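You operate a simulated robot arm through the tools that you are given. There is no shell and no other tool. Be economical: measure what you need, move in short steps, check, and stop when the job is done.

You are at the controls of a simulated two-armed robot. One attempt, no reset.

Task
Reset both dividers and stand the tray in the drawer over the tilt-out.
Fine: orange divider in the white slot, green one in the blue slot; shut the drawer.

Only the result counts: the job must be done as asked and must still hold three seconds after the hand-in. Knocking over, shifting, dropping, spilling or breaking anything else fails it.

Robot
Two 6-joint arms with two-finger parallel grippers on one trunk, on a base that drives. Base frame: it is fixed to the floor where the robot stands at the start and does not move with it; the origin is under the middle of the robot, x ahead of it, y to its left, z up. Readings come in cm, degrees, newtons and seconds.
The left shoulder is at the start at [6, 18.7, 117.2], the right one opposite. With the tool pointing down near the work surface each hand reaches from about 28 to 62 cm from the robot's upright axis, wherever it stands, measured 20 degrees to its own side. Places, roughly: white slot of the drawer tray [50, 10, 90]; blue slot of the drawer tray [50, 0, 90]; drawer over the tilt-out [50, 50, 80]; inside of the drawer over the tilt-out [60, 50, 70]. Payload 1.57 kg a hand.
The TCP of each hand is the grasp point between the finger pads, 3 cm short of the fingertips. In the tool frame z runs along the fingers and y along their closing line. Largest opening 11 cm; finger width 2.4, thickness 1.2; the body of the gripper, 4.8 by 11.2 cm, starts 7.8 cm behind the TCP.
Orientation is that of the tool frame in the base frame, as a unit quaternion [w, x, y, z]. With the fingers straight down and closing along the base's y, the tool's x points along the base's -x, its y along +y and its z along -z.

Tools
- The arms move only by the tool step_arm. It takes "left_series", "right_series" or both (then of equal length, played together; a hand with none holds still); each is a list of rows, each a list of 2 entries, a list of its own where there are three numbers: the shift along the tool's x, y, z in mm, then the turn, a rotation vector about the tool's x, y, z in degrees. In form: [[[x, y, z], [rx, ry, rz]], ...]. A call has 1 to 12 rows; each row shifts and turns the commanded pose from where the row before left it, along the tool's axes as they then stand. "left_grip" and "right_grip" are, for a hand that has rows, the closure in counts, from 0 (fully open) to 255 (shut), set as the call begins (left out, the last holds). Each row takes 0.2 s and may step no farther than 5 cm and 8.6 degrees from the row before; otherwise, or with a gripper value out of range, the whole call is refused. Where a pose cannot be reached the arm comes as near as it can. A force on the tool above 50 N (or 10 N above the force at the start of the call, whichever is more), or a blocked arm, ends the call early, and 0.2 s more pass. The fingers move at their own pace (about 15.3 cm/s each) and stop on an object; they squeeze with about 34 N. The grip force told is the motor's: it shows also when the fingers shut on nothing. Time passes only in rows, and 0.2 s behind the last, so rows that do not move let the fingers close. It gives the time, the measured TCP pose, the force on the tool (base axes), the opening and the grip force at its end, in the units of the frame above (readings bear some noise).
- Cameras (640 x 400 px; columns grow to the right, rows downward): "scene" is now at [-0.83, 3.55, 169.59]; the picture's right is [0.57, -0.82, 0.00], its down [-0.74, -0.51, -0.44] and it looks along [0.37, 0.25, -0.90] (base axes); focal length 252 px, centre (320, 200). "left" rides on the left gripper at [7, -1.6, -14.1] in its tool frame; the picture's right is [0.23, 0.97, 0.00], its down [-0.86, 0.20, -0.48] and it looks along [-0.47, 0.11, 0.88] (tool axes); focal length 222 px, centre (320, 200). "right" rides on the right gripper at [7, 1.6, -14.1] in its tool frame; the picture's right is [-0.23, 0.97, 0.00], its down [-0.86, -0.20, -0.48] and it looks along [-0.47, -0.11, 0.88] (tool axes); focal length 222 px, centre (320, 200). There is no depth. A picture from a camera that has moved, and an enlarged one, comes with that camera's place and axes in the base frame and with its lens.
- camera(camera): a new picture of that camera. It takes no simulated time.
- raise_lower(by): slides the trunk up (or, below 0, down) by that many cm; the arms and the scene camera ride with it, the base frame stays. It gives what a move gives, with no picture.
- roll_base(legs): drives the robot by 1 to 6 legs, each [ahead, left, turn to the left] in cm, cm and degrees, along the robot's own axes; the way and the turn of a leg run together, so that a leg with both is an arc; at most 150 cm and 180 degrees a leg. The arms and the cameras ride along, it lands a little off, and it stops where it bumps. It gives what a move gives.
- pan_tilt(pan, tilt): turns the head with the scene camera to pan (to the left, within 86 degrees either way) and tilt (down, from -29 to 69), counted from straight ahead of the robot. It gives what a move gives.
- close_up(camera, box): a new picture of the part [left, top, right, bottom] of that camera's present view, enlarged. It takes no simulated time.
- close_job(): hands the job in; it is judged then, once.

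Work in short steps. Places have to be worked out from the pictures, the camera data and where the tool is seen: move nearer, look again, correct. Check each grasp and each placing, and mend what went wrong. You have 120 turns and 88 pictures in all, those below and enlarged ones among them. Open the grippers and draw the arms clear of the work before you hand the job in, unless the task says otherwise; then end with one line.

The tools are called after ">>>" as name(argument=value, ...) on one line, values as JSON. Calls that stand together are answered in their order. step_arm: Moves the arms, as the interface text tells. Its arguments: {"type":"object","properties":{"left_series":{"type":"array"},"left_grip":{"type":"number"},"right_series":{"type":"array"},"right_grip":{"type":"number"}},"required":[]} The other tools are called the same way: raise_lower (by) slides the trunk up or down; roll_base (legs) drives the base; pan_tilt (pan, tilt) turns the head that bears the scene camera; camera (camera) takes a picture; close_up (camera, box) takes an enlarged picture of a part of a camera's view; close_job () hands the job in.

At the start:

```text
clock: 0.0
left_tcp_pos: [28.2, 34.44, 114.24]
left_ee_rot: [0.0, 0.0, 1.0, 0.001]
left_contact_force: [0.0, 0.1, -0.5]
left_finger_gap: 11.01
left_finger_force: 0.1
right_tcp_pos: [34.17, 3.66, 116.49]
right_ee_rot: [0.0, 0.0, 1.0, 0.0]
right_contact_force: [0.3, 0.4, -0.5]
right_finger_gap: 11.01
right_finger_force: 0.1
trunk travel left (down, up): [-80.0, 19.0]
robot x, y, heading: [0.32, 0.02, 0.2]
head pan, tilt: [34.8, 63.6]
```

scene: 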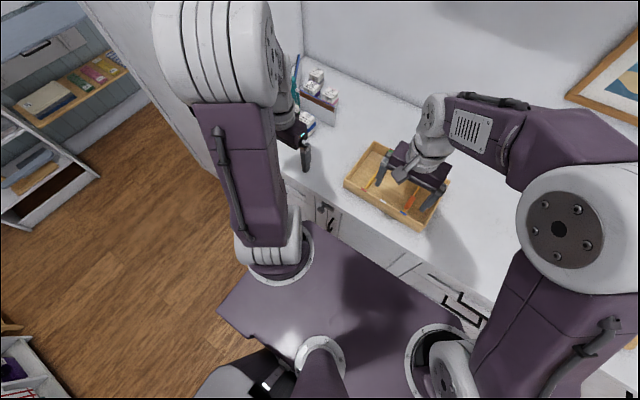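
right: 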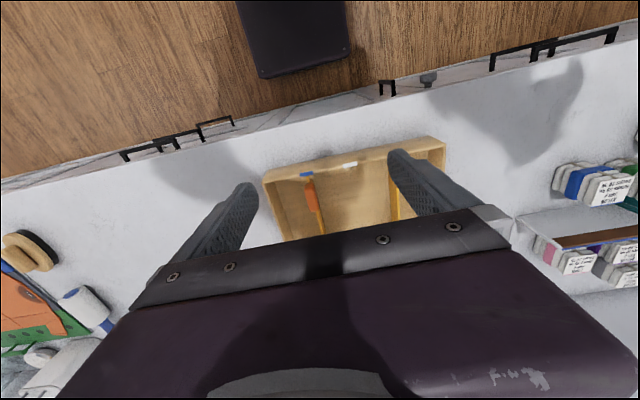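
left: 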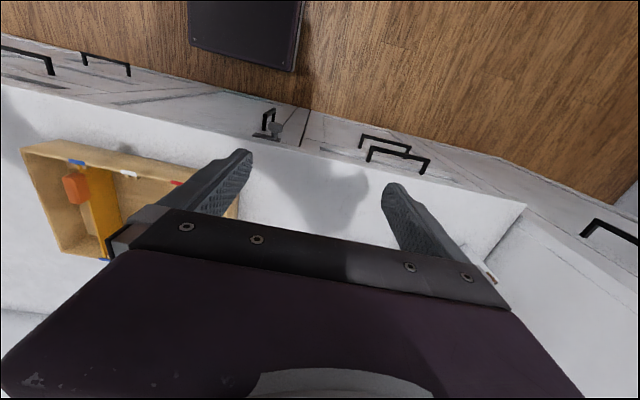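

The tray sits on the counter around [50, 5], with the right hand above it. I take an enlarged scene view of the tray and the surroundings.

>>> close_up(camera="scene", box=[280, 120, 480, 245])

>>> close_up(camera="left", box=[0, 110, 260, 280])

>>> close_up(camera="right", box=[240, 120, 470, 264])

```text
3.20 times, centred on (380, 182) of scene
camera zoom: at [-0.83, 3.55, 169.59], right [0.57, -0.82, 0.0], down [-0.74, -0.51, -0.44], along [0.37, 0.25, -0.9], focal length 806 px, centre (128, 256)
```

zoom: 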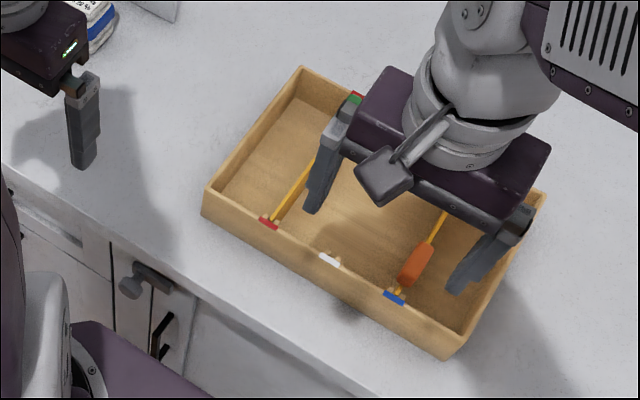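

```text
2.35 times, centred on (130, 195) of left
camera zoom: at [21.24, 32.69, 128.42], right [-0.23, 0.97, 0.0], down [0.86, 0.2, 0.48], along [0.47, 0.11, -0.88], focal length 523 px, centre (767, 212)
```

zoom: 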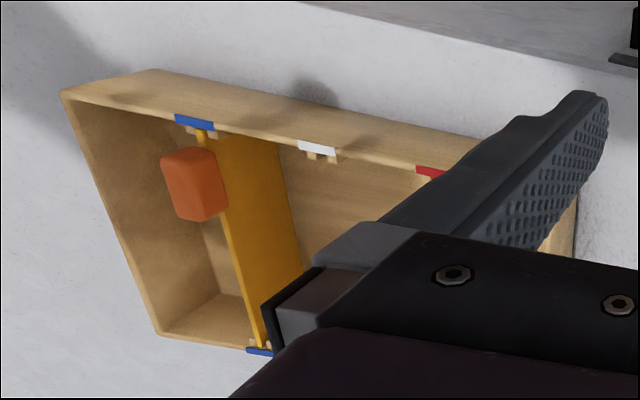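

```text
2.78 times, centred on (355, 192) of right
camera zoom: at [27.19, 5.4, 130.6], right [0.23, 0.97, 0.0], down [0.86, -0.2, 0.48], along [0.47, -0.11, -0.88], focal length 617 px, centre (223, 222)
```

zoom: 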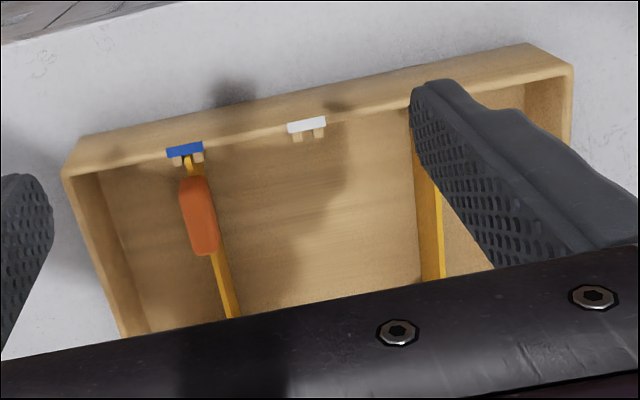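

I move the right hand off to the right (base -y) to free the view of the tray.

>>> step_arm(right_series=[[[0, -50, 0], [0, 0, 0]], [[0, -50, 0], [0, 0, 0]], [[0, -50, 0], [0, 0, 0]], [[0, -50, 0], [0, 0, 0]], [[0, -50, 0], [0, 0, 0]]])

>>> close_up(camera="scene", box=[320, 130, 480, 230])

>>> camera(camera="scene")

```text
clock: 1.2
left_tcp_pos: [28.14, 34.3, 114.2]
left_ee_rot: [0.001, 0.0, 1.0, 0.001]
left_contact_force: [-0.5, -1.0, -0.1]
left_finger_gap: 11.0
left_finger_force: 0.1
right_tcp_pos: [34.07, -21.56, 116.49]
right_ee_rot: [0.0, 0.0, 1.0, 0.001]
right_contact_force: [0.2, -0.8, -0.3]
right_finger_gap: 10.99
right_finger_force: 0.0
trunk travel left (down, up): [-80.0, 19.0]
robot x, y, heading: [-0.36, -0.04, 0.0]
head pan, tilt: [34.8, 63.6]
```

```text
4.00 times, centred on (400, 180) of scene
camera zoom: at [-0.83, 3.32, 169.6], right [0.57, -0.82, 0.0], down [-0.74, -0.51, -0.45], along [0.36, 0.25, -0.9], focal length 1007 px, centre (0, 280)
```

zoom: 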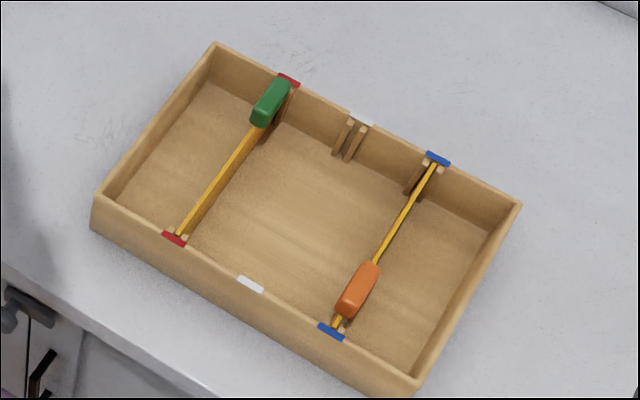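

```text
80 pictures are left
camera scene: at [-0.83, 3.32, 169.6], right [0.57, -0.82, 0.0], down [-0.74, -0.51, -0.45], along [0.36, 0.25, -0.9], focal length 252 px, centre (320, 200)
```

scene: 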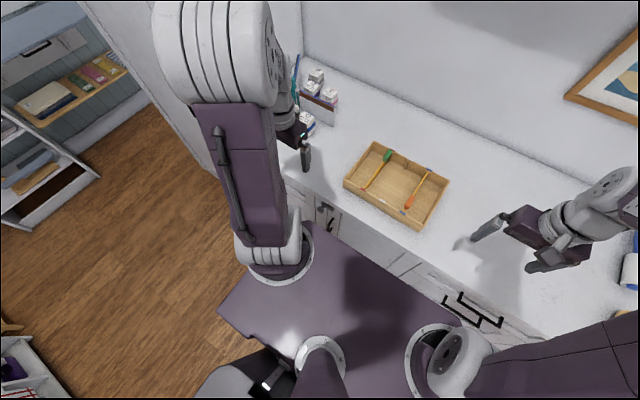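

Working from the zoomed view, the slots lie at about y=14.2 (red), 7.1 (white) and 0 (blue), with the rim near z=97. The orange knob is near [44, 0] and the green one near [56.3, 14.2]. I bring the right hand over the orange knob with the fingers part closed.

>>> step_arm(right_series=[[[-20, 43, 12], [0, 0, 0]], [[-20, 43, 12], [0, 0, 0]], [[-20, 43, 12], [0, 0, 0]], [[-20, 43, 12], [0, 0, 0]], [[-19, 43, 12], [0, 0, 0]]], right_grip=130)

>>> camera(camera="right")

>>> close_up(camera="scene", box=[320, 130, 480, 230])

>>> camera(camera="left")

```text
clock: 2.4
left_tcp_pos: [28.27, 34.42, 114.15]
left_ee_rot: [-0.001, 0.0, 1.0, -0.001]
left_contact_force: [0.1, -0.6, 0.0]
left_finger_gap: 11.01
left_finger_force: 0.0
right_tcp_pos: [43.99, 0.48, 110.53]
right_ee_rot: [-0.001, 0.0, 1.0, -0.001]
right_contact_force: [-0.2, 0.6, -0.3]
right_finger_gap: 5.38
right_finger_force: 0.1
trunk travel left (down, up): [-80.0, 19.0]
robot x, y, heading: [-0.04, -0.13, -0.1]
head pan, tilt: [34.8, 63.6]
```

```text
79 pictures are left
camera right: at [37.05, 2.09, 124.52], right [0.23, 0.97, 0.0], down [0.86, -0.2, 0.48], along [0.47, -0.11, -0.88], focal length 222 px, centre (320, 200)
```

right: 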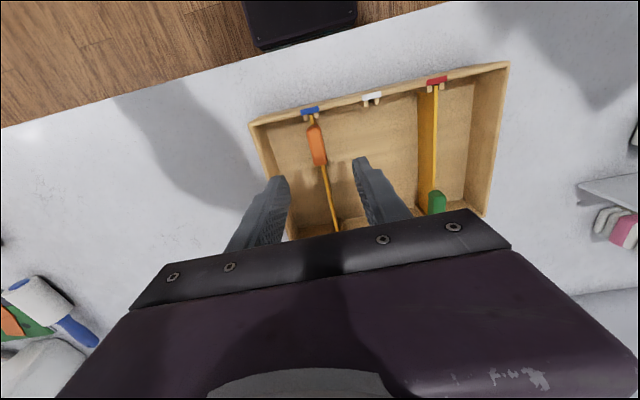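

```text
4.00 times, centred on (400, 180) of scene
camera zoom: at [-0.67, 3.75, 169.59], right [0.57, -0.82, 0.0], down [-0.74, -0.51, -0.44], along [0.36, 0.25, -0.9], focal length 1007 px, centre (0, 280)
```

zoom: 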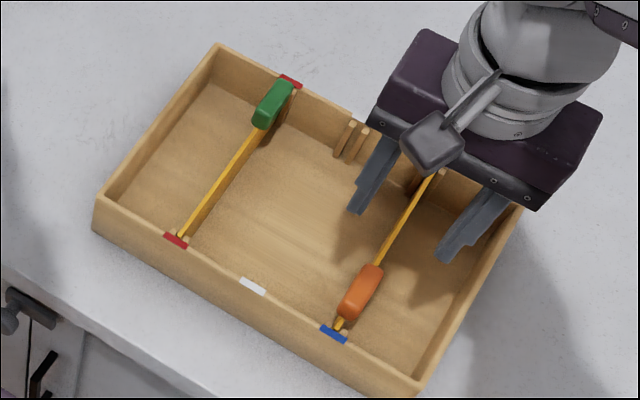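

```text
77 pictures are left
camera left: at [21.37, 32.84, 128.35], right [-0.23, 0.97, 0.0], down [0.86, 0.2, 0.48], along [0.46, 0.11, -0.88], focal length 222 px, centre (320, 200)
```

left: 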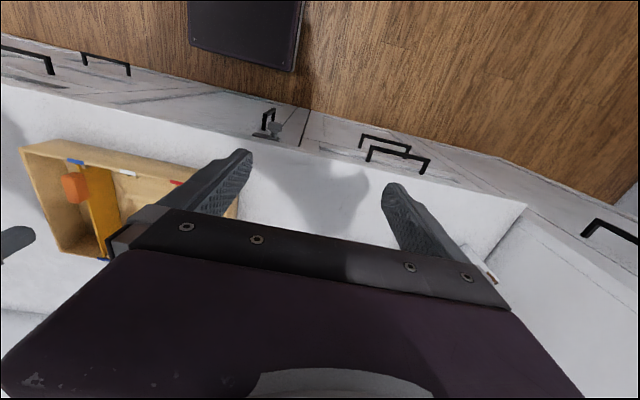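

Triangulating from three cameras puts the orange knob at about [44, 0.1, 97.8]. I lower the right hand there.

>>> step_arm(right_series=[[[0, -3, 45], [0, 0, 0]], [[0, 0, 40], [0, 0, 0]], [[0, 0, 25], [0, 0, 0]], [[0, 0, 15], [0, 0, 0]]])

>>> close_up(camera="scene", box=[360, 155, 440, 205])

>>> camera(camera="right")

```text
clock: 3.4
left_tcp_pos: [28.2, 34.43, 114.23]
left_ee_rot: [0.0, 0.0, 1.0, 0.0]
left_contact_force: [-0.6, -1.0, -0.3]
left_finger_gap: 11.01
left_finger_force: 0.1
right_tcp_pos: [44.03, -0.2, 98.05]
right_ee_rot: [0.0, 0.0, 1.0, 0.0]
right_contact_force: [1.2, -0.4, -0.2]
right_finger_gap: 5.39
right_finger_force: 0.1
trunk travel left (down, up): [-80.0, 19.0]
robot x, y, heading: [0.03, 0.04, -0.0]
head pan, tilt: [34.8, 63.6]
```

```text
8.00 times, centred on (400, 180) of scene
camera zoom: at [-0.79, 3.55, 169.6], right [0.57, -0.82, 0.0], down [-0.74, -0.51, -0.44], along [0.36, 0.25, -0.9], focal length 2014 px, centre (-320, 360)
```

zoom: 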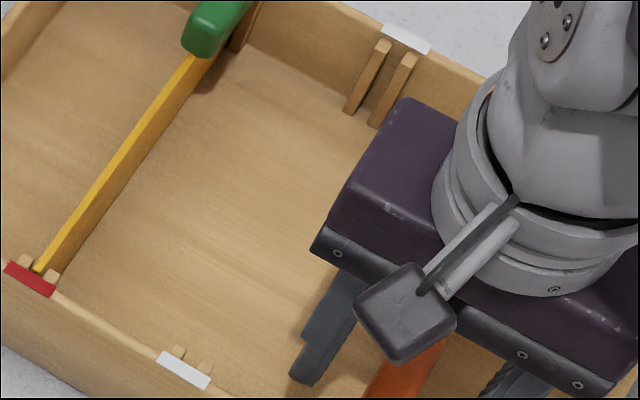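

```text
75 pictures are left
camera right: at [37.07, 1.55, 112.12], right [0.23, 0.97, 0.0], down [0.86, -0.2, 0.48], along [0.47, -0.11, -0.88], focal length 222 px, centre (320, 200)
```

right: 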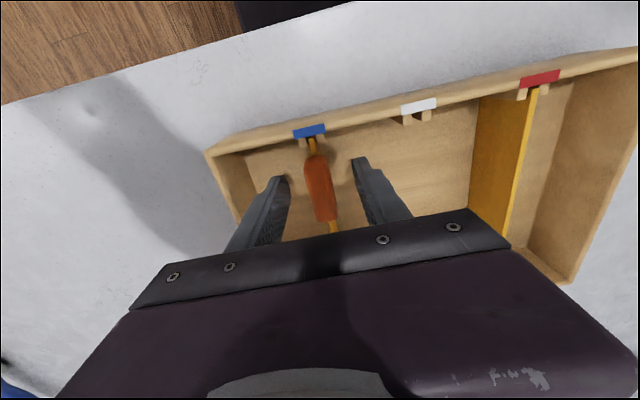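

The knob sits centred between the fingers, so I close on it.

>>> step_arm(right_series=[[[0, 0, 2], [0, 0, 0]], [[0, 0, 0], [0, 0, 0]], [[0, 0, 0], [0, 0, 0]]], right_grip=255)

>>> camera(camera="right")

```text
clock: 4.2
left_tcp_pos: [28.09, 34.38, 114.2]
left_ee_rot: [0.0, 0.0, 1.0, 0.0]
left_contact_force: [1.1, 0.3, -0.3]
left_finger_gap: 11.02
left_finger_force: 0.0
right_tcp_pos: [43.95, -0.06, 98.0]
right_ee_rot: [0.001, -0.001, 1.0, 0.0]
right_contact_force: [1.8, 1.1, 11.0]
right_finger_gap: 1.6
right_finger_force: 31.9
trunk travel left (down, up): [-80.0, 19.0]
robot x, y, heading: [0.27, 0.34, -0.1]
head pan, tilt: [34.8, 63.6]
```

```text
74 pictures are left
camera right: at [37.04, 1.6, 112.0], right [0.23, 0.97, 0.0], down [0.85, -0.2, 0.48], along [0.47, -0.11, -0.88], focal length 222 px, centre (320, 200)
```

right: 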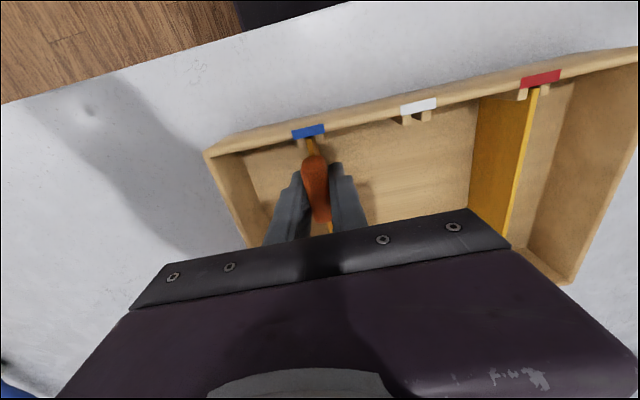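

Gripped at a gap of 1.6 cm, with an 11 N vertical contact force to watch. I lift straight up in small steps.

>>> step_arm(right_series=[[[0, 0, -10], [0, 0, 0]], [[0, 0, -15], [0, 0, 0]], [[0, 0, -20], [0, 0, 0]], [[0, 0, -25], [0, 0, 0]]])

>>> camera(camera="right")

>>> close_up(camera="scene", box=[320, 130, 480, 230])

```text
clock: 5.2
left_tcp_pos: [28.04, 34.28, 114.18]
left_ee_rot: [0.0, 0.0, 1.0, 0.0]
left_contact_force: [0.2, -0.2, -0.2]
left_finger_gap: 11.03
left_finger_force: 0.2
right_tcp_pos: [43.92, -0.15, 104.86]
right_ee_rot: [0.0, 0.0, 1.0, 0.0]
right_contact_force: [-0.4, 0.4, -0.6]
right_finger_gap: 1.64
right_finger_force: 31.1
trunk travel left (down, up): [-80.0, 19.0]
robot x, y, heading: [-0.17, -0.11, 0.2]
head pan, tilt: [34.8, 63.6]
```

```text
73 pictures are left
camera right: at [36.97, 1.55, 118.96], right [0.23, 0.97, 0.0], down [0.86, -0.2, 0.48], along [0.47, -0.11, -0.88], focal length 222 px, centre (320, 200)
```

right: 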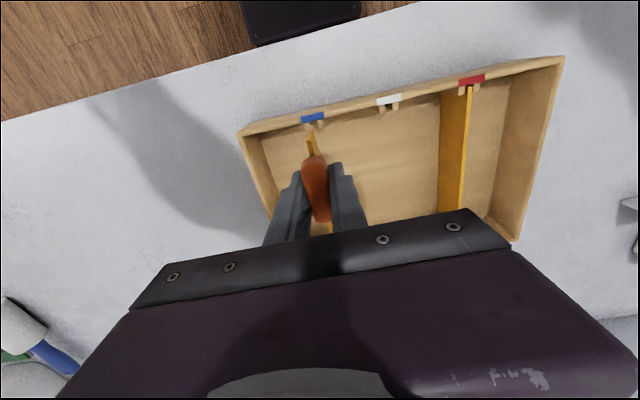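

```text
4.00 times, centred on (400, 180) of scene
camera zoom: at [-0.9, 3.52, 169.59], right [0.57, -0.82, 0.0], down [-0.74, -0.51, -0.44], along [0.37, 0.25, -0.9], focal length 1007 px, centre (0, 280)
```

zoom: 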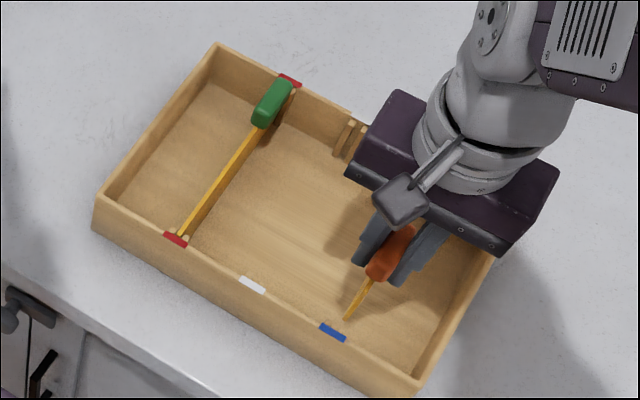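

The orange divider is lifted clear. I shift it about 7.1 cm to the left, over the white slot, and look.

>>> step_arm(right_series=[[[0, 36, 0], [0, 0, 0]], [[0, 36, 0], [0, 0, 0]], [[0, 0, 8], [0, 0, 0]], [[0, 0, 0], [0, 0, 0]]])

>>> close_up(camera="right", box=[200, 50, 440, 200])

>>> close_up(camera="scene", box=[340, 140, 440, 215])

>>> camera(camera="left")

```text
clock: 6.2
left_tcp_pos: [28.1, 34.39, 114.25]
left_ee_rot: [0.0, 0.0, 1.0, -0.001]
left_contact_force: [-0.2, 0.6, -0.7]
left_finger_gap: 11.01
left_finger_force: 0.0
right_tcp_pos: [44.02, 7.27, 104.05]
right_ee_rot: [0.0, 0.0, 1.0, 0.0]
right_contact_force: [-0.6, 0.4, -0.3]
right_finger_gap: 1.62
right_finger_force: 31.8
trunk travel left (down, up): [-80.0, 19.0]
robot x, y, heading: [0.13, -0.01, -0.0]
head pan, tilt: [34.8, 63.6]
```

```text
2.67 times, centred on (320, 125) of right
camera zoom: at [37.04, 8.84, 118.14], right [0.23, 0.97, 0.0], down [0.86, -0.2, 0.48], along [0.47, -0.11, -0.88], focal length 592 px, centre (320, 400)
```

zoom: 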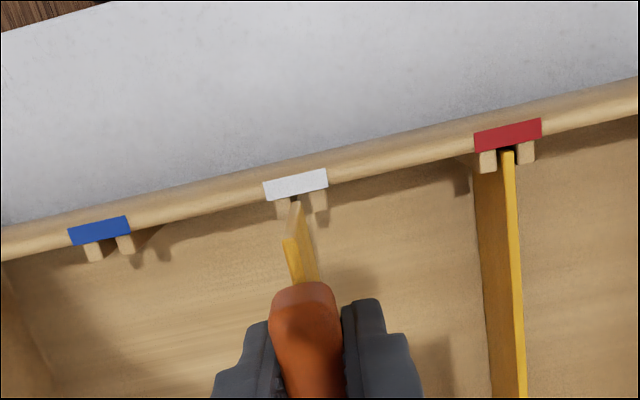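

```text
5.33 times, centred on (390, 178) of scene
camera zoom: at [-0.82, 3.56, 169.59], right [0.57, -0.82, 0.0], down [-0.74, -0.51, -0.44], along [0.36, 0.25, -0.9], focal length 1343 px, centre (-53, 320)
```

zoom: 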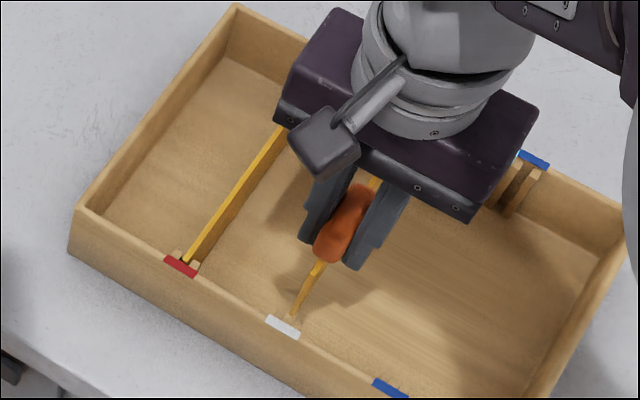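

```text
69 pictures are left
camera left: at [21.25, 32.7, 128.41], right [-0.23, 0.97, 0.0], down [0.86, 0.2, 0.48], along [0.47, 0.11, -0.88], focal length 222 px, centre (320, 200)
```

left: 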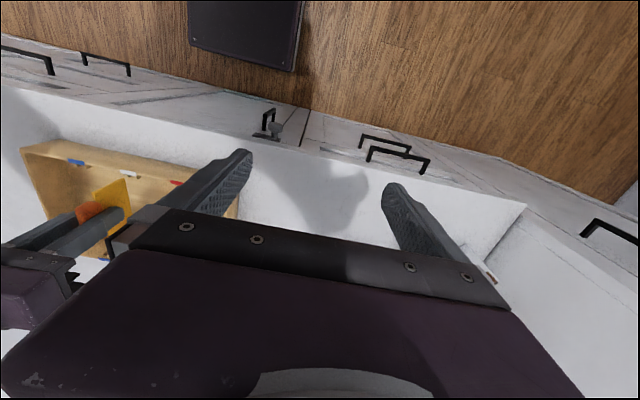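

The divider end and the white slot both project to y≈7.27, so they are aligned. I lower slowly while watching the force.

>>> step_arm(right_series=[[[0, 0, 12], [0, 0, 0]], [[0, 0, 12], [0, 0, 0]], [[0, 0, 8], [0, 0, 0]], [[0, 0, 0], [0, 0, 0]]])

>>> close_up(camera="right", box=[200, 50, 440, 200])

>>> close_up(camera="scene", box=[340, 140, 440, 215])

```text
clock: 7.2
left_tcp_pos: [27.86, 34.36, 114.33]
left_ee_rot: [0.0, 0.0, 1.0, 0.0]
left_contact_force: [-0.4, 0.2, 0.1]
left_finger_gap: 11.03
left_finger_force: 0.0
right_tcp_pos: [43.8, 7.18, 100.92]
right_ee_rot: [0.0, 0.0, 1.0, 0.0]
right_contact_force: [-6.9, 0.2, 6.1]
right_finger_gap: 1.63
right_finger_force: 31.4
trunk travel left (down, up): [-80.0, 19.0]
robot x, y, heading: [0.1, 0.08, 0.1]
head pan, tilt: [34.8, 63.6]
```

```text
2.67 times, centred on (320, 125) of right
camera zoom: at [36.77, 8.83, 114.98], right [0.23, 0.97, 0.0], down [0.85, -0.2, 0.48], along [0.47, -0.11, -0.88], focal length 592 px, centre (320, 400)
```

zoom: 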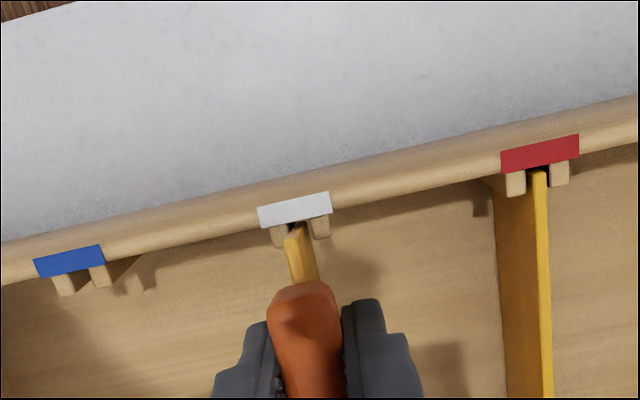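

```text
5.33 times, centred on (390, 178) of scene
camera zoom: at [-1.18, 3.56, 169.59], right [0.57, -0.82, 0.0], down [-0.73, -0.51, -0.45], along [0.37, 0.25, -0.9], focal length 1343 px, centre (-53, 320)
```

zoom: 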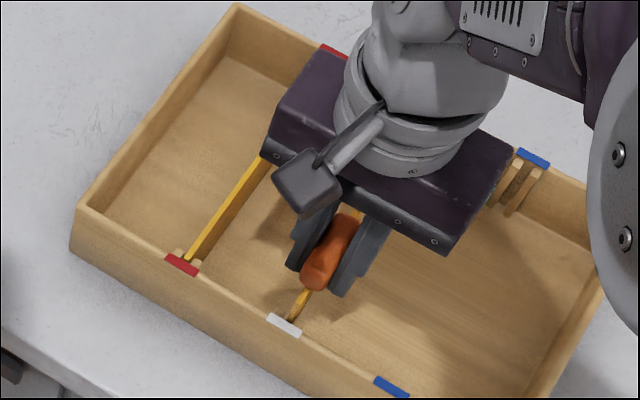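

There is a contact with -7 N in x, so the divider may be drooping at its far end. I check from the left camera.

>>> close_up(camera="left", box=[0, 120, 240, 270])

```text
2.67 times, centred on (120, 195) of left
camera zoom: at [20.98, 32.7, 128.46], right [-0.23, 0.97, 0.0], down [0.85, 0.2, 0.48], along [0.47, 0.11, -0.88], focal length 592 px, centre (853, 213)
```

zoom: 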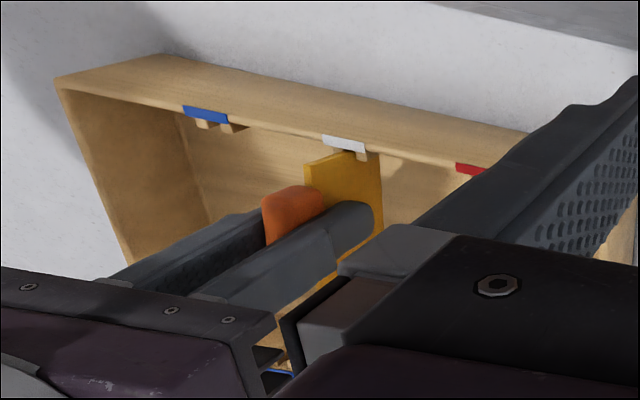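

The divider looks level, with its bottom at about z=94.4 and its front end already between the white pegs. The x force suggests rubbing on the back wall, so I ease 1 mm toward -x and keep lowering.

>>> step_arm(right_series=[[[1, 0, 6], [0, 0, 0]], [[0, 0, 7], [0, 0, 0]], [[0, 0, 7], [0, 0, 0]], [[0, 0, 0], [0, 0, 0]]])

>>> close_up(camera="right", box=[200, 50, 440, 200])

```text
clock: 8.2
left_tcp_pos: [28.17, 34.43, 114.08]
left_ee_rot: [-0.001, 0.0, 1.0, 0.0]
left_contact_force: [0.0, -0.3, -0.3]
left_finger_gap: 10.99
left_finger_force: 0.1
right_tcp_pos: [43.94, 7.25, 98.77]
right_ee_rot: [-0.001, -0.001, 1.0, -0.002]
right_contact_force: [-5.1, 0.0, 6.3]
right_finger_gap: 1.65
right_finger_force: 31.7
trunk travel left (down, up): [-80.0, 19.0]
robot x, y, heading: [0.01, -0.09, 0.1]
head pan, tilt: [34.8, 63.6]
```

```text
2.67 times, centred on (320, 125) of right
camera zoom: at [36.94, 8.84, 112.78], right [0.23, 0.97, 0.0], down [0.86, -0.2, 0.48], along [0.46, -0.11, -0.88], focal length 592 px, centre (320, 400)
```

zoom: 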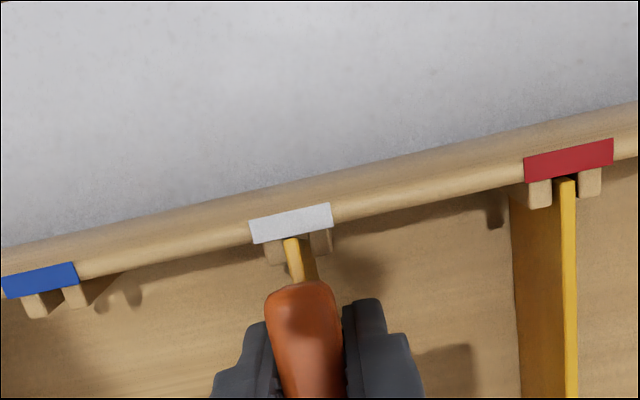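

Going in. About 7 mm remains, so I push the rest down carefully with another 1 mm back.

>>> step_arm(right_series=[[[1, 0, 4], [0, 0, 0]], [[0, 0, 4], [0, 0, 0]], [[0, 0, 2], [0, 0, 0]], [[0, 0, 0], [0, 0, 0]]])

>>> close_up(camera="right", box=[200, 50, 440, 200])

>>> close_up(camera="left", box=[0, 120, 240, 270])

```text
clock: 9.2
left_tcp_pos: [27.91, 34.34, 114.33]
left_ee_rot: [0.001, 0.0, 1.0, 0.0]
left_contact_force: [0.1, -0.4, 0.6]
left_finger_gap: 10.99
left_finger_force: 0.0
right_tcp_pos: [43.76, 7.05, 97.91]
right_ee_rot: [0.002, 0.0, 1.0, 0.001]
right_contact_force: [5.4, -0.5, 23.2]
right_finger_gap: 1.64
right_finger_force: 31.8
trunk travel left (down, up): [-80.0, 19.0]
robot x, y, heading: [-0.07, -0.06, 0.1]
head pan, tilt: [34.8, 63.6]
```

```text
2.67 times, centred on (320, 125) of right
camera zoom: at [36.79, 8.79, 112.02], right [0.23, 0.97, 0.0], down [0.85, -0.2, 0.48], along [0.47, -0.11, -0.88], focal length 592 px, centre (320, 400)
```

zoom: 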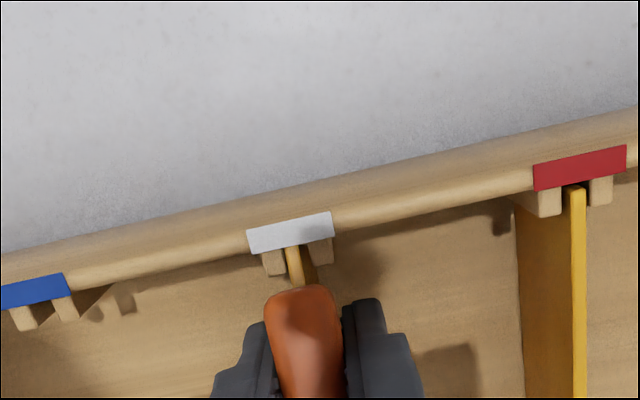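

```text
2.67 times, centred on (120, 195) of left
camera zoom: at [21.09, 32.65, 128.47], right [-0.23, 0.97, 0.0], down [0.85, 0.2, 0.48], along [0.47, 0.11, -0.88], focal length 592 px, centre (853, 213)
```

zoom: 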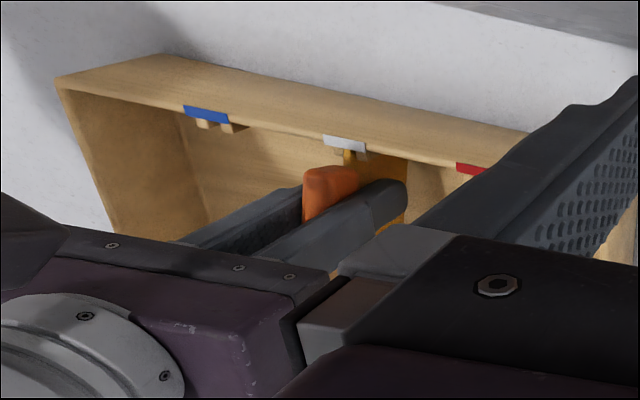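

It is seated, with 23 N reaction at z=97.9. I open partway, rise, and move the right arm off to the right.

>>> step_arm(right_series=[[[0, 0, -2], [0, 0, 0]], [[0, 0, 0], [0, 0, 0]], [[0, 0, -30], [0, 0, 0]], [[0, 0, -50], [0, 0, 0]], [[0, 0, -50], [0, 0, 0]], [[0, -50, 0], [0, 0, 0]], [[0, -50, 0], [0, 0, 0]], [[0, -50, 0], [0, 0, 0]], [[0, -50, 0], [0, 0, 0]], [[0, -50, 0], [0, 0, 0]], [[0, -50, 0], [0, 0, 0]]], right_grip=140)

>>> close_up(camera="scene", box=[320, 130, 480, 230])

```text
clock: 11.6
left_tcp_pos: [28.04, 34.15, 114.29]
left_ee_rot: [0.0, 0.001, 1.0, 0.001]
left_contact_force: [-0.1, -0.4, -0.5]
left_finger_gap: 11.0
left_finger_force: 0.2
right_tcp_pos: [43.87, -23.06, 111.03]
right_ee_rot: [0.0, 0.0, 1.0, 0.001]
right_contact_force: [-0.8, 0.1, 0.5]
right_finger_gap: 4.95
right_finger_force: 0.0
trunk travel left (down, up): [-80.0, 19.0]
robot x, y, heading: [-0.32, 0.04, 0.2]
head pan, tilt: [34.8, 63.6]
```

```text
4.00 times, centred on (400, 180) of scene
camera zoom: at [-0.83, 3.34, 169.6], right [0.57, -0.82, 0.0], down [-0.74, -0.51, -0.45], along [0.36, 0.25, -0.9], focal length 1007 px, centre (0, 280)
```

zoom: 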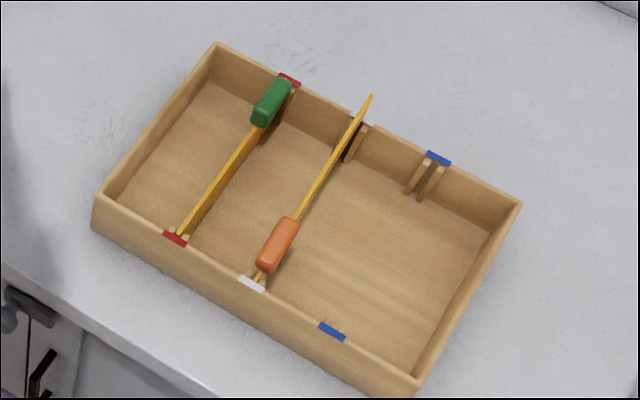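

The tray has not moved, but the orange divider's back end stands proud, at about z=100 instead of 96.5. I take a closer look at that end.

>>> close_up(camera="scene", box=[380, 145, 436, 180])

>>> close_up(camera="left", box=[0, 120, 240, 270])

```text
11.43 times, centred on (408, 162) of scene
camera zoom: at [-0.83, 3.34, 169.6], right [0.57, -0.82, 0.0], down [-0.74, -0.51, -0.45], along [0.36, 0.25, -0.9], focal length 2877 px, centre (-686, 629)
```

zoom: 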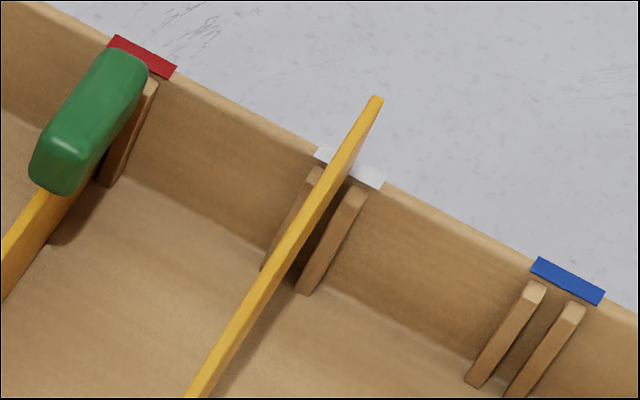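

```text
2.67 times, centred on (120, 195) of left
camera zoom: at [21.24, 32.54, 128.46], right [-0.23, 0.97, 0.0], down [0.86, 0.2, 0.48], along [0.47, 0.11, -0.88], focal length 592 px, centre (853, 213)
```

zoom: 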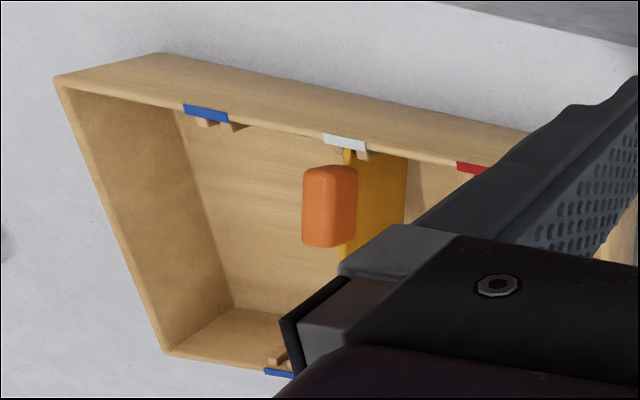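

The far end is between the white back pegs and only pitched up, so I press it down with the closed left fingers. I bring the left hand over [55, 7.2], staying high.

>>> step_arm(left_series=[[[-38, -38, 0], [0, 0, 0]], [[-39, -38, 0], [0, 0, 0]], [[-39, -38, 0], [0, 0, 0]], [[-39, -38, 0], [0, 0, 0]], [[-39, -39, 0], [0, 0, 0]], [[-38, -39, 0], [0, 0, 0]], [[-38, -39, 40], [0, 0, 0]], [[0, 0, 40], [0, 0, 0]]], left_grip=255)

>>> camera(camera="left")

>>> close_up(camera="scene", box=[320, 130, 480, 230])

```text
refused: row 1 steps farther than a row can; nothing moved
```

```text
59 pictures are left
camera left: at [21.24, 32.54, 128.46], right [-0.23, 0.97, 0.0], down [0.86, 0.2, 0.48], along [0.47, 0.11, -0.88], focal length 222 px, centre (320, 200)
```

left: 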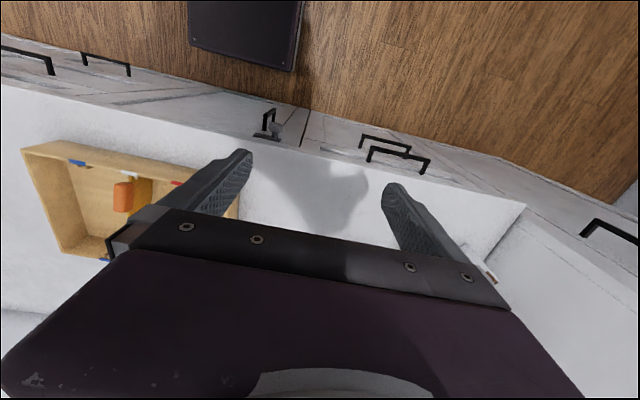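

```text
4.00 times, centred on (400, 180) of scene
camera zoom: at [-0.83, 3.34, 169.6], right [0.57, -0.82, 0.0], down [-0.74, -0.51, -0.45], along [0.36, 0.25, -0.9], focal length 1007 px, centre (0, 280)
```

zoom: 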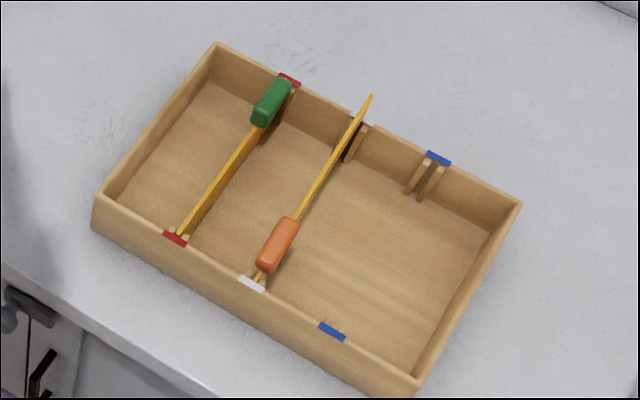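

The diagonal steps were too long, so I redo the move in more, smaller rows.

>>> step_arm(left_series=[[[-30, -30, 0], [0, 0, 0]], [[-30, -30, 0], [0, 0, 0]], [[-30, -30, 0], [0, 0, 0]], [[-30, -30, 0], [0, 0, 0]], [[-30, -30, 0], [0, 0, 0]], [[-30, -30, 0], [0, 0, 0]], [[-30, -30, 0], [0, 0, 0]], [[-30, -30, 0], [0, 0, 0]], [[-30, -29, 0], [0, 0, 0]], [[0, 0, 40], [0, 0, 0]], [[0, 0, 35], [0, 0, 0]]], left_grip=255)

>>> camera(camera="left")

>>> close_up(camera="scene", box=[320, 130, 480, 230])

```text
clock: 14.0
left_tcp_pos: [55.22, 7.47, 106.6]
left_ee_rot: [0.0, 0.0, 1.0, 0.0]
left_contact_force: [0.5, 0.4, 0.0]
left_finger_gap: 0.0
left_finger_force: 20.8
right_tcp_pos: [43.97, -22.81, 110.96]
right_ee_rot: [0.0, 0.0, 1.0, 0.0]
right_contact_force: [0.4, 0.0, -1.2]
right_finger_gap: 4.96
right_finger_force: 0.1
trunk travel left (down, up): [-80.0, 19.0]
robot x, y, heading: [0.17, 0.23, -0.3]
head pan, tilt: [34.8, 63.6]
```

```text
57 pictures are left
camera left: at [48.32, 5.8, 120.76], right [-0.23, 0.97, 0.0], down [0.86, 0.2, 0.48], along [0.47, 0.11, -0.88], focal length 222 px, centre (320, 200)
```

left: 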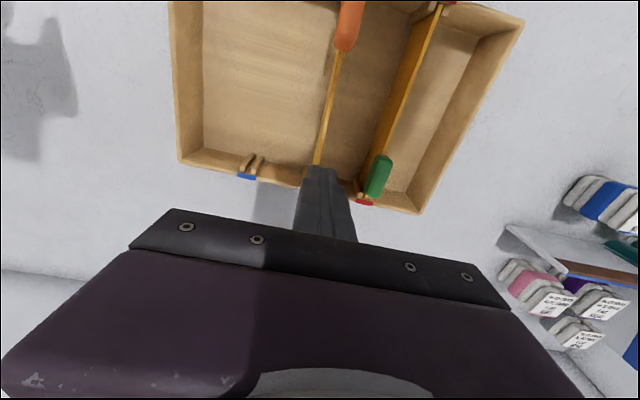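

```text
4.00 times, centred on (400, 180) of scene
camera zoom: at [-0.77, 3.56, 169.6], right [0.57, -0.82, 0.0], down [-0.74, -0.51, -0.44], along [0.36, 0.25, -0.9], focal length 1007 px, centre (0, 280)
```

zoom: 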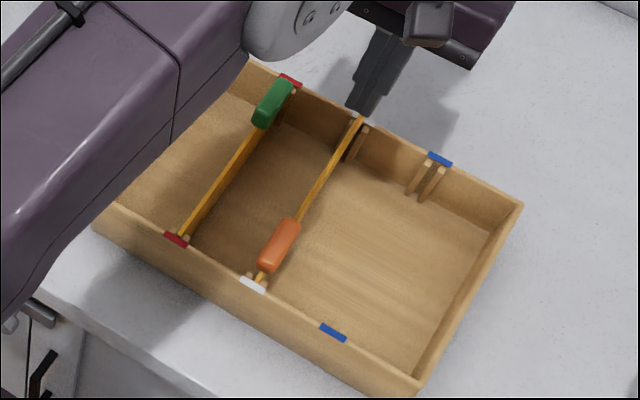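

The fingertip is over the divider's raised end. I press down in small steps.

>>> step_arm(left_series=[[[0, -2, 30], [0, 0, 0]], [[0, 0, 12], [0, 0, 0]], [[0, 0, 10], [0, 0, 0]], [[0, 0, 8], [0, 0, 0]], [[0, 0, 6], [0, 0, 0]], [[0, 0, 0], [0, 0, 0]]])

>>> close_up(camera="scene", box=[320, 130, 480, 230])

```text
clock: 14.6
left_tcp_pos: [55.02, 7.3, 103.98]
left_ee_rot: [0.012, 0.001, 1.0, -0.002]
left_contact_force: [-21.4, 3.3, 37.6]
left_finger_gap: 0.0
left_finger_force: 21.2
right_tcp_pos: [43.35, -22.74, 111.31]
right_ee_rot: [0.003, -0.001, 1.0, -0.001]
right_contact_force: [0.3, 0.1, -1.1]
right_finger_gap: 4.98
right_finger_force: 0.0
trunk travel left (down, up): [-80.0, 19.0]
robot x, y, heading: [0.16, -0.2, -0.3]
head pan, tilt: [34.8, 63.6]
stopped in row 2 (left hand): the force on the tool passed its limit (the readings are from after the stop); the commanded pose is now the measured one
```

```text
4.00 times, centred on (400, 180) of scene
camera zoom: at [-1.78, 3.55, 169.63], right [0.57, -0.82, 0.0], down [-0.73, -0.51, -0.45], along [0.37, 0.25, -0.89], focal length 1007 px, centre (0, 280)
```

zoom: 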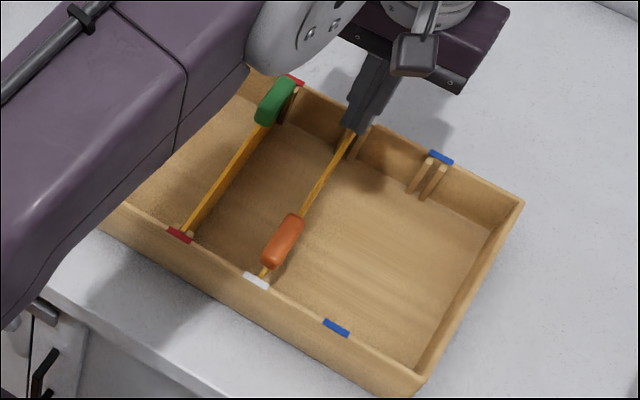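

The divider is wedged, tilted about 16° with its back bottom corner up at the rim, so pressing will not seat it. I withdraw the left hand, then regrasp the knob with the right hand, lift, level it and reinsert.

>>> step_arm(left_series=[[[0, 0, -30], [0, 0, 0]], [[0, 0, -40], [0, 0, 0]], [[0, 35, -20], [0, 0, 0]], [[15, 45, 0], [0, 0, 0]], [[15, 45, 0], [0, 0, 0]], [[15, 45, 0], [0, 0, 0]], [[15, 45, 0], [0, 0, 0]], [[15, 45, 0], [0, 0, 0]], [[35, 30, 0], [0, 0, 0]]], left_grip=140)

>>> step_arm(right_series=[[[0, 45, 0], [0, 0, 0]], [[0, 45, 0], [0, 0, 0]], [[0, 45, 0], [0, 0, 0]], [[0, 45, 0], [0, 0, 0]], [[0, 45, 0], [0, 0, 0]], [[0, 45, 0], [0, 0, 0]], [[0, 30, 0], [0, 0, 0]]], right_grip=140)

>>> close_up(camera="scene", box=[320, 130, 480, 230])

>>> close_up(camera="right", box=[160, 30, 480, 230])

>>> camera(camera="left")

```text
clock: 16.6
left_tcp_pos: [44.41, 36.34, 112.19]
left_ee_rot: [0.012, 0.001, 1.0, -0.001]
left_contact_force: [-0.6, -0.1, 0.1]
left_finger_gap: 4.93
left_finger_force: 0.0
right_tcp_pos: [43.82, -22.85, 111.08]
right_ee_rot: [0.001, 0.0, 1.0, 0.0]
right_contact_force: [-0.6, -0.7, 0.0]
right_finger_gap: 4.95
right_finger_force: 0.1
trunk travel left (down, up): [-80.0, 19.0]
robot x, y, heading: [0.02, 0.09, 0.1]
head pan, tilt: [34.8, 63.6]
```

```text
clock: 18.2
left_tcp_pos: [44.63, 36.27, 112.07]
left_ee_rot: [0.01, 0.0, 1.0, -0.002]
left_contact_force: [0.3, 0.4, -0.4]
left_finger_gap: 4.95
left_finger_force: 0.0
right_tcp_pos: [43.9, 7.24, 110.97]
right_ee_rot: [-0.001, 0.0, 1.0, -0.001]
right_contact_force: [-0.2, 1.0, -0.2]
right_finger_gap: 4.97
right_finger_force: 0.1
trunk travel left (down, up): [-80.0, 19.0]
robot x, y, heading: [0.18, 0.1, 0.1]
head pan, tilt: [34.8, 63.6]
```

```text
4.00 times, centred on (400, 180) of scene
camera zoom: at [-0.8, 3.69, 169.59], right [0.57, -0.82, 0.0], down [-0.74, -0.51, -0.44], along [0.36, 0.25, -0.9], focal length 1007 px, centre (0, 280)
```

zoom: 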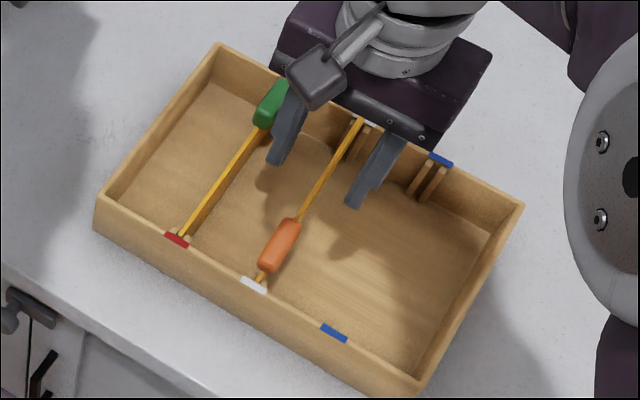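

```text
2.00 times, centred on (320, 130) of right
camera zoom: at [36.95, 8.87, 125.04], right [0.23, 0.97, 0.0], down [0.86, -0.2, 0.48], along [0.47, -0.11, -0.88], focal length 444 px, centre (320, 340)
```

zoom: 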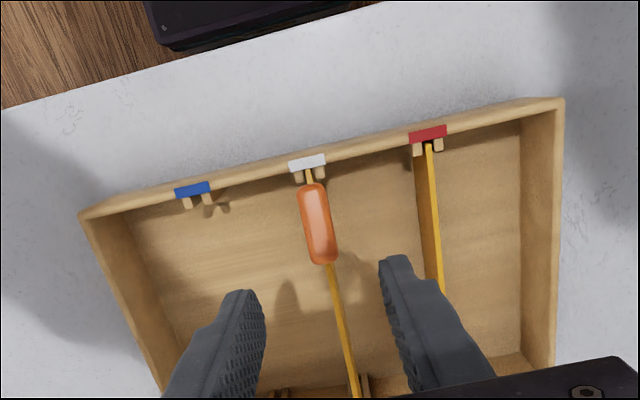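

```text
52 pictures are left
camera left: at [37.39, 34.73, 126.08], right [-0.23, 0.97, -0.01], down [0.84, 0.2, 0.5], along [0.48, 0.1, -0.87], focal length 222 px, centre (320, 200)
```

left: 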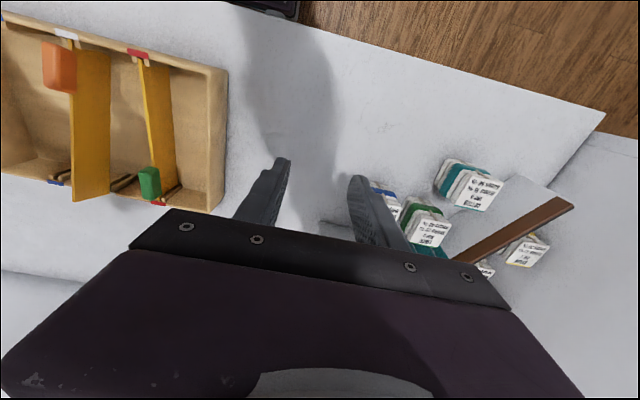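

The left view shows the divider's far end from the side, so I zoom in on it.

>>> close_up(camera="left", box=[0, 20, 240, 220])

```text
2.00 times, centred on (120, 120) of left
camera zoom: at [37.39, 34.73, 126.08], right [-0.23, 0.97, -0.01], down [0.84, 0.2, 0.5], along [0.48, 0.1, -0.87], focal length 444 px, centre (720, 360)
```

zoom: 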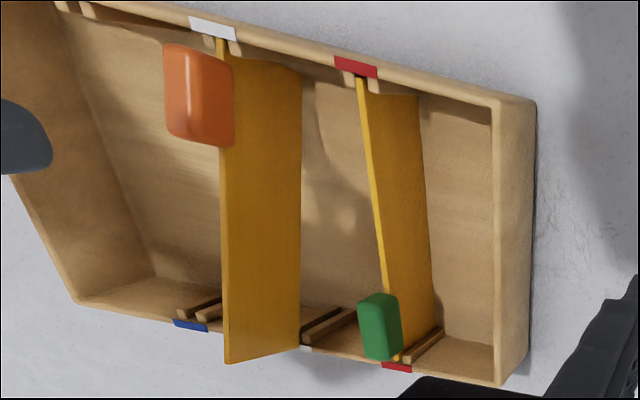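

The far bottom corner sits on the back rim at about (60, 96.7), with the tilt about 17°. I descend to just above the knob, tilt the right hand 17° to match it, then lower over it.

>>> step_arm(right_series=[[[0, 0, 40], [0, 0, 0]], [[0, 0, 38], [0, 0, 0]], [[0, 0, 0], [0, -8.5, 0]], [[0, 0, 0], [0, -8.5, 0]], [[8, 0, 26], [0, 0, 0]], [[7.5, 0, 25], [0, 0, 0]], [[0, 0, 0], [0, 0, 0]]])

>>> camera(camera="right")

>>> close_up(camera="left", box=[0, 20, 240, 220])

```text
clock: 19.8
left_tcp_pos: [44.56, 36.3, 112.13]
left_ee_rot: [0.012, -0.001, 1.0, -0.002]
left_contact_force: [0.0, -0.4, -0.2]
left_finger_gap: 4.95
left_finger_force: 0.0
right_tcp_pos: [43.8, 7.08, 97.89]
right_ee_rot: [0.148, 0.0, 0.989, 0.0]
right_contact_force: [-1.2, 0.4, -0.1]
right_finger_gap: 4.96
right_finger_force: 0.1
trunk travel left (down, up): [-80.0, 19.0]
robot x, y, heading: [0.19, 0.22, -0.1]
head pan, tilt: [34.8, 63.6]
```

```text
50 pictures are left
camera right: at [33.03, 8.79, 109.29], right [0.22, 0.97, 0.07], down [0.68, -0.2, 0.71], along [0.7, -0.11, -0.7], focal length 222 px, centre (320, 200)
```

right: 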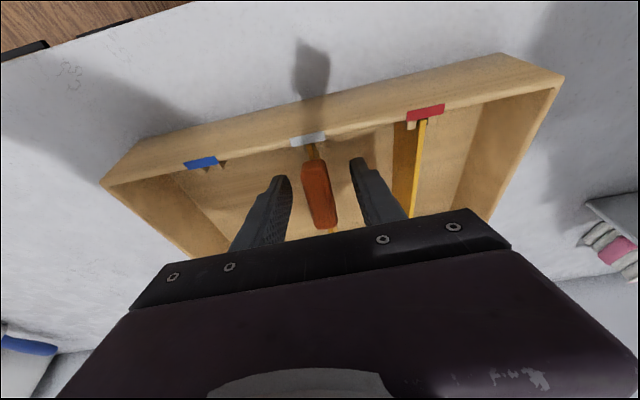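

```text
2.00 times, centred on (120, 120) of left
camera zoom: at [37.3, 34.63, 126.14], right [-0.23, 0.97, -0.01], down [0.84, 0.2, 0.5], along [0.49, 0.11, -0.87], focal length 444 px, centre (720, 360)
```

zoom: 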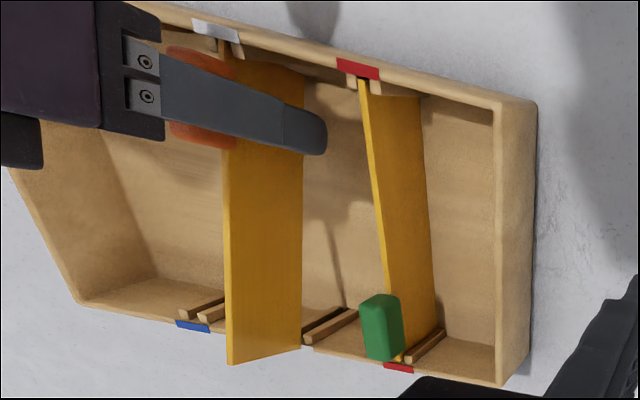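

The knob is between the fingers. I grip it, lift straight up, and rotate back to vertical so the plate levels.

>>> step_arm(right_series=[[[0, 0, 0], [0, 0, 0]], [[0, 0, 0], [0, 0, 0]], [[0, 0, 0], [0, 0, 0]], [[-5, 0, -14.3], [0, 0, 0]], [[-6, 0, -19], [0, 0, 0]], [[-6, 0, -19], [0, 0, 0]], [[-6, 0, -19], [0, 0, 0]], [[0, 0, 0], [0, 8.5, 0]], [[0, 0, 0], [0, 8.5, 0]], [[0, 0, 0], [0, 0, 0]]], right_grip=255)

>>> close_up(camera="left", box=[0, 20, 240, 220])

>>> close_up(camera="right", box=[200, 50, 440, 200])

```text
clock: 22.0
left_tcp_pos: [44.57, 36.19, 112.09]
left_ee_rot: [0.012, 0.0, 1.0, -0.001]
left_contact_force: [0.2, 0.0, 0.3]
left_finger_gap: 4.95
left_finger_force: 0.0
right_tcp_pos: [43.86, 7.09, 105.42]
right_ee_rot: [0.0, 0.0, 1.0, 0.0]
right_contact_force: [-0.5, -0.3, -0.9]
right_finger_gap: 1.63
right_finger_force: 31.7
trunk travel left (down, up): [-80.0, 19.0]
robot x, y, heading: [-0.49, -0.11, 0.0]
head pan, tilt: [34.8, 63.6]
```

```text
2.00 times, centred on (120, 120) of left
camera zoom: at [37.28, 34.65, 126.14], right [-0.23, 0.97, -0.01], down [0.84, 0.2, 0.5], along [0.49, 0.11, -0.87], focal length 444 px, centre (720, 360)
```

zoom: 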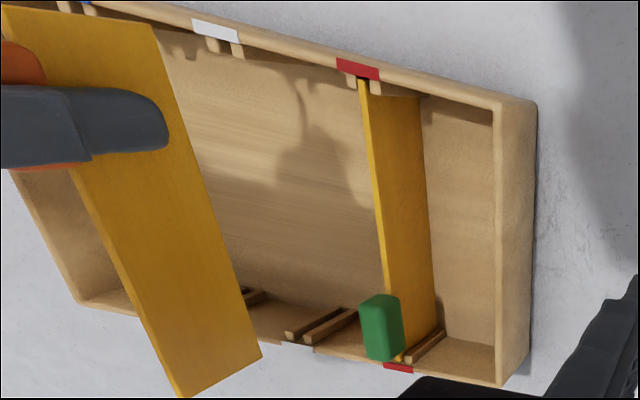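

```text
2.67 times, centred on (320, 125) of right
camera zoom: at [36.98, 8.8, 119.49], right [0.23, 0.97, 0.0], down [0.86, -0.2, 0.48], along [0.47, -0.11, -0.88], focal length 592 px, centre (320, 400)
```

zoom: 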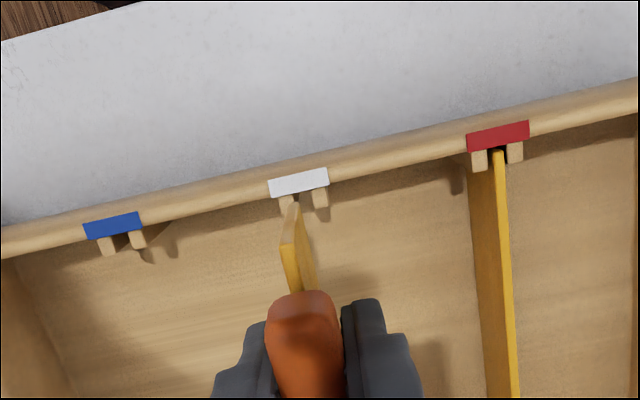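

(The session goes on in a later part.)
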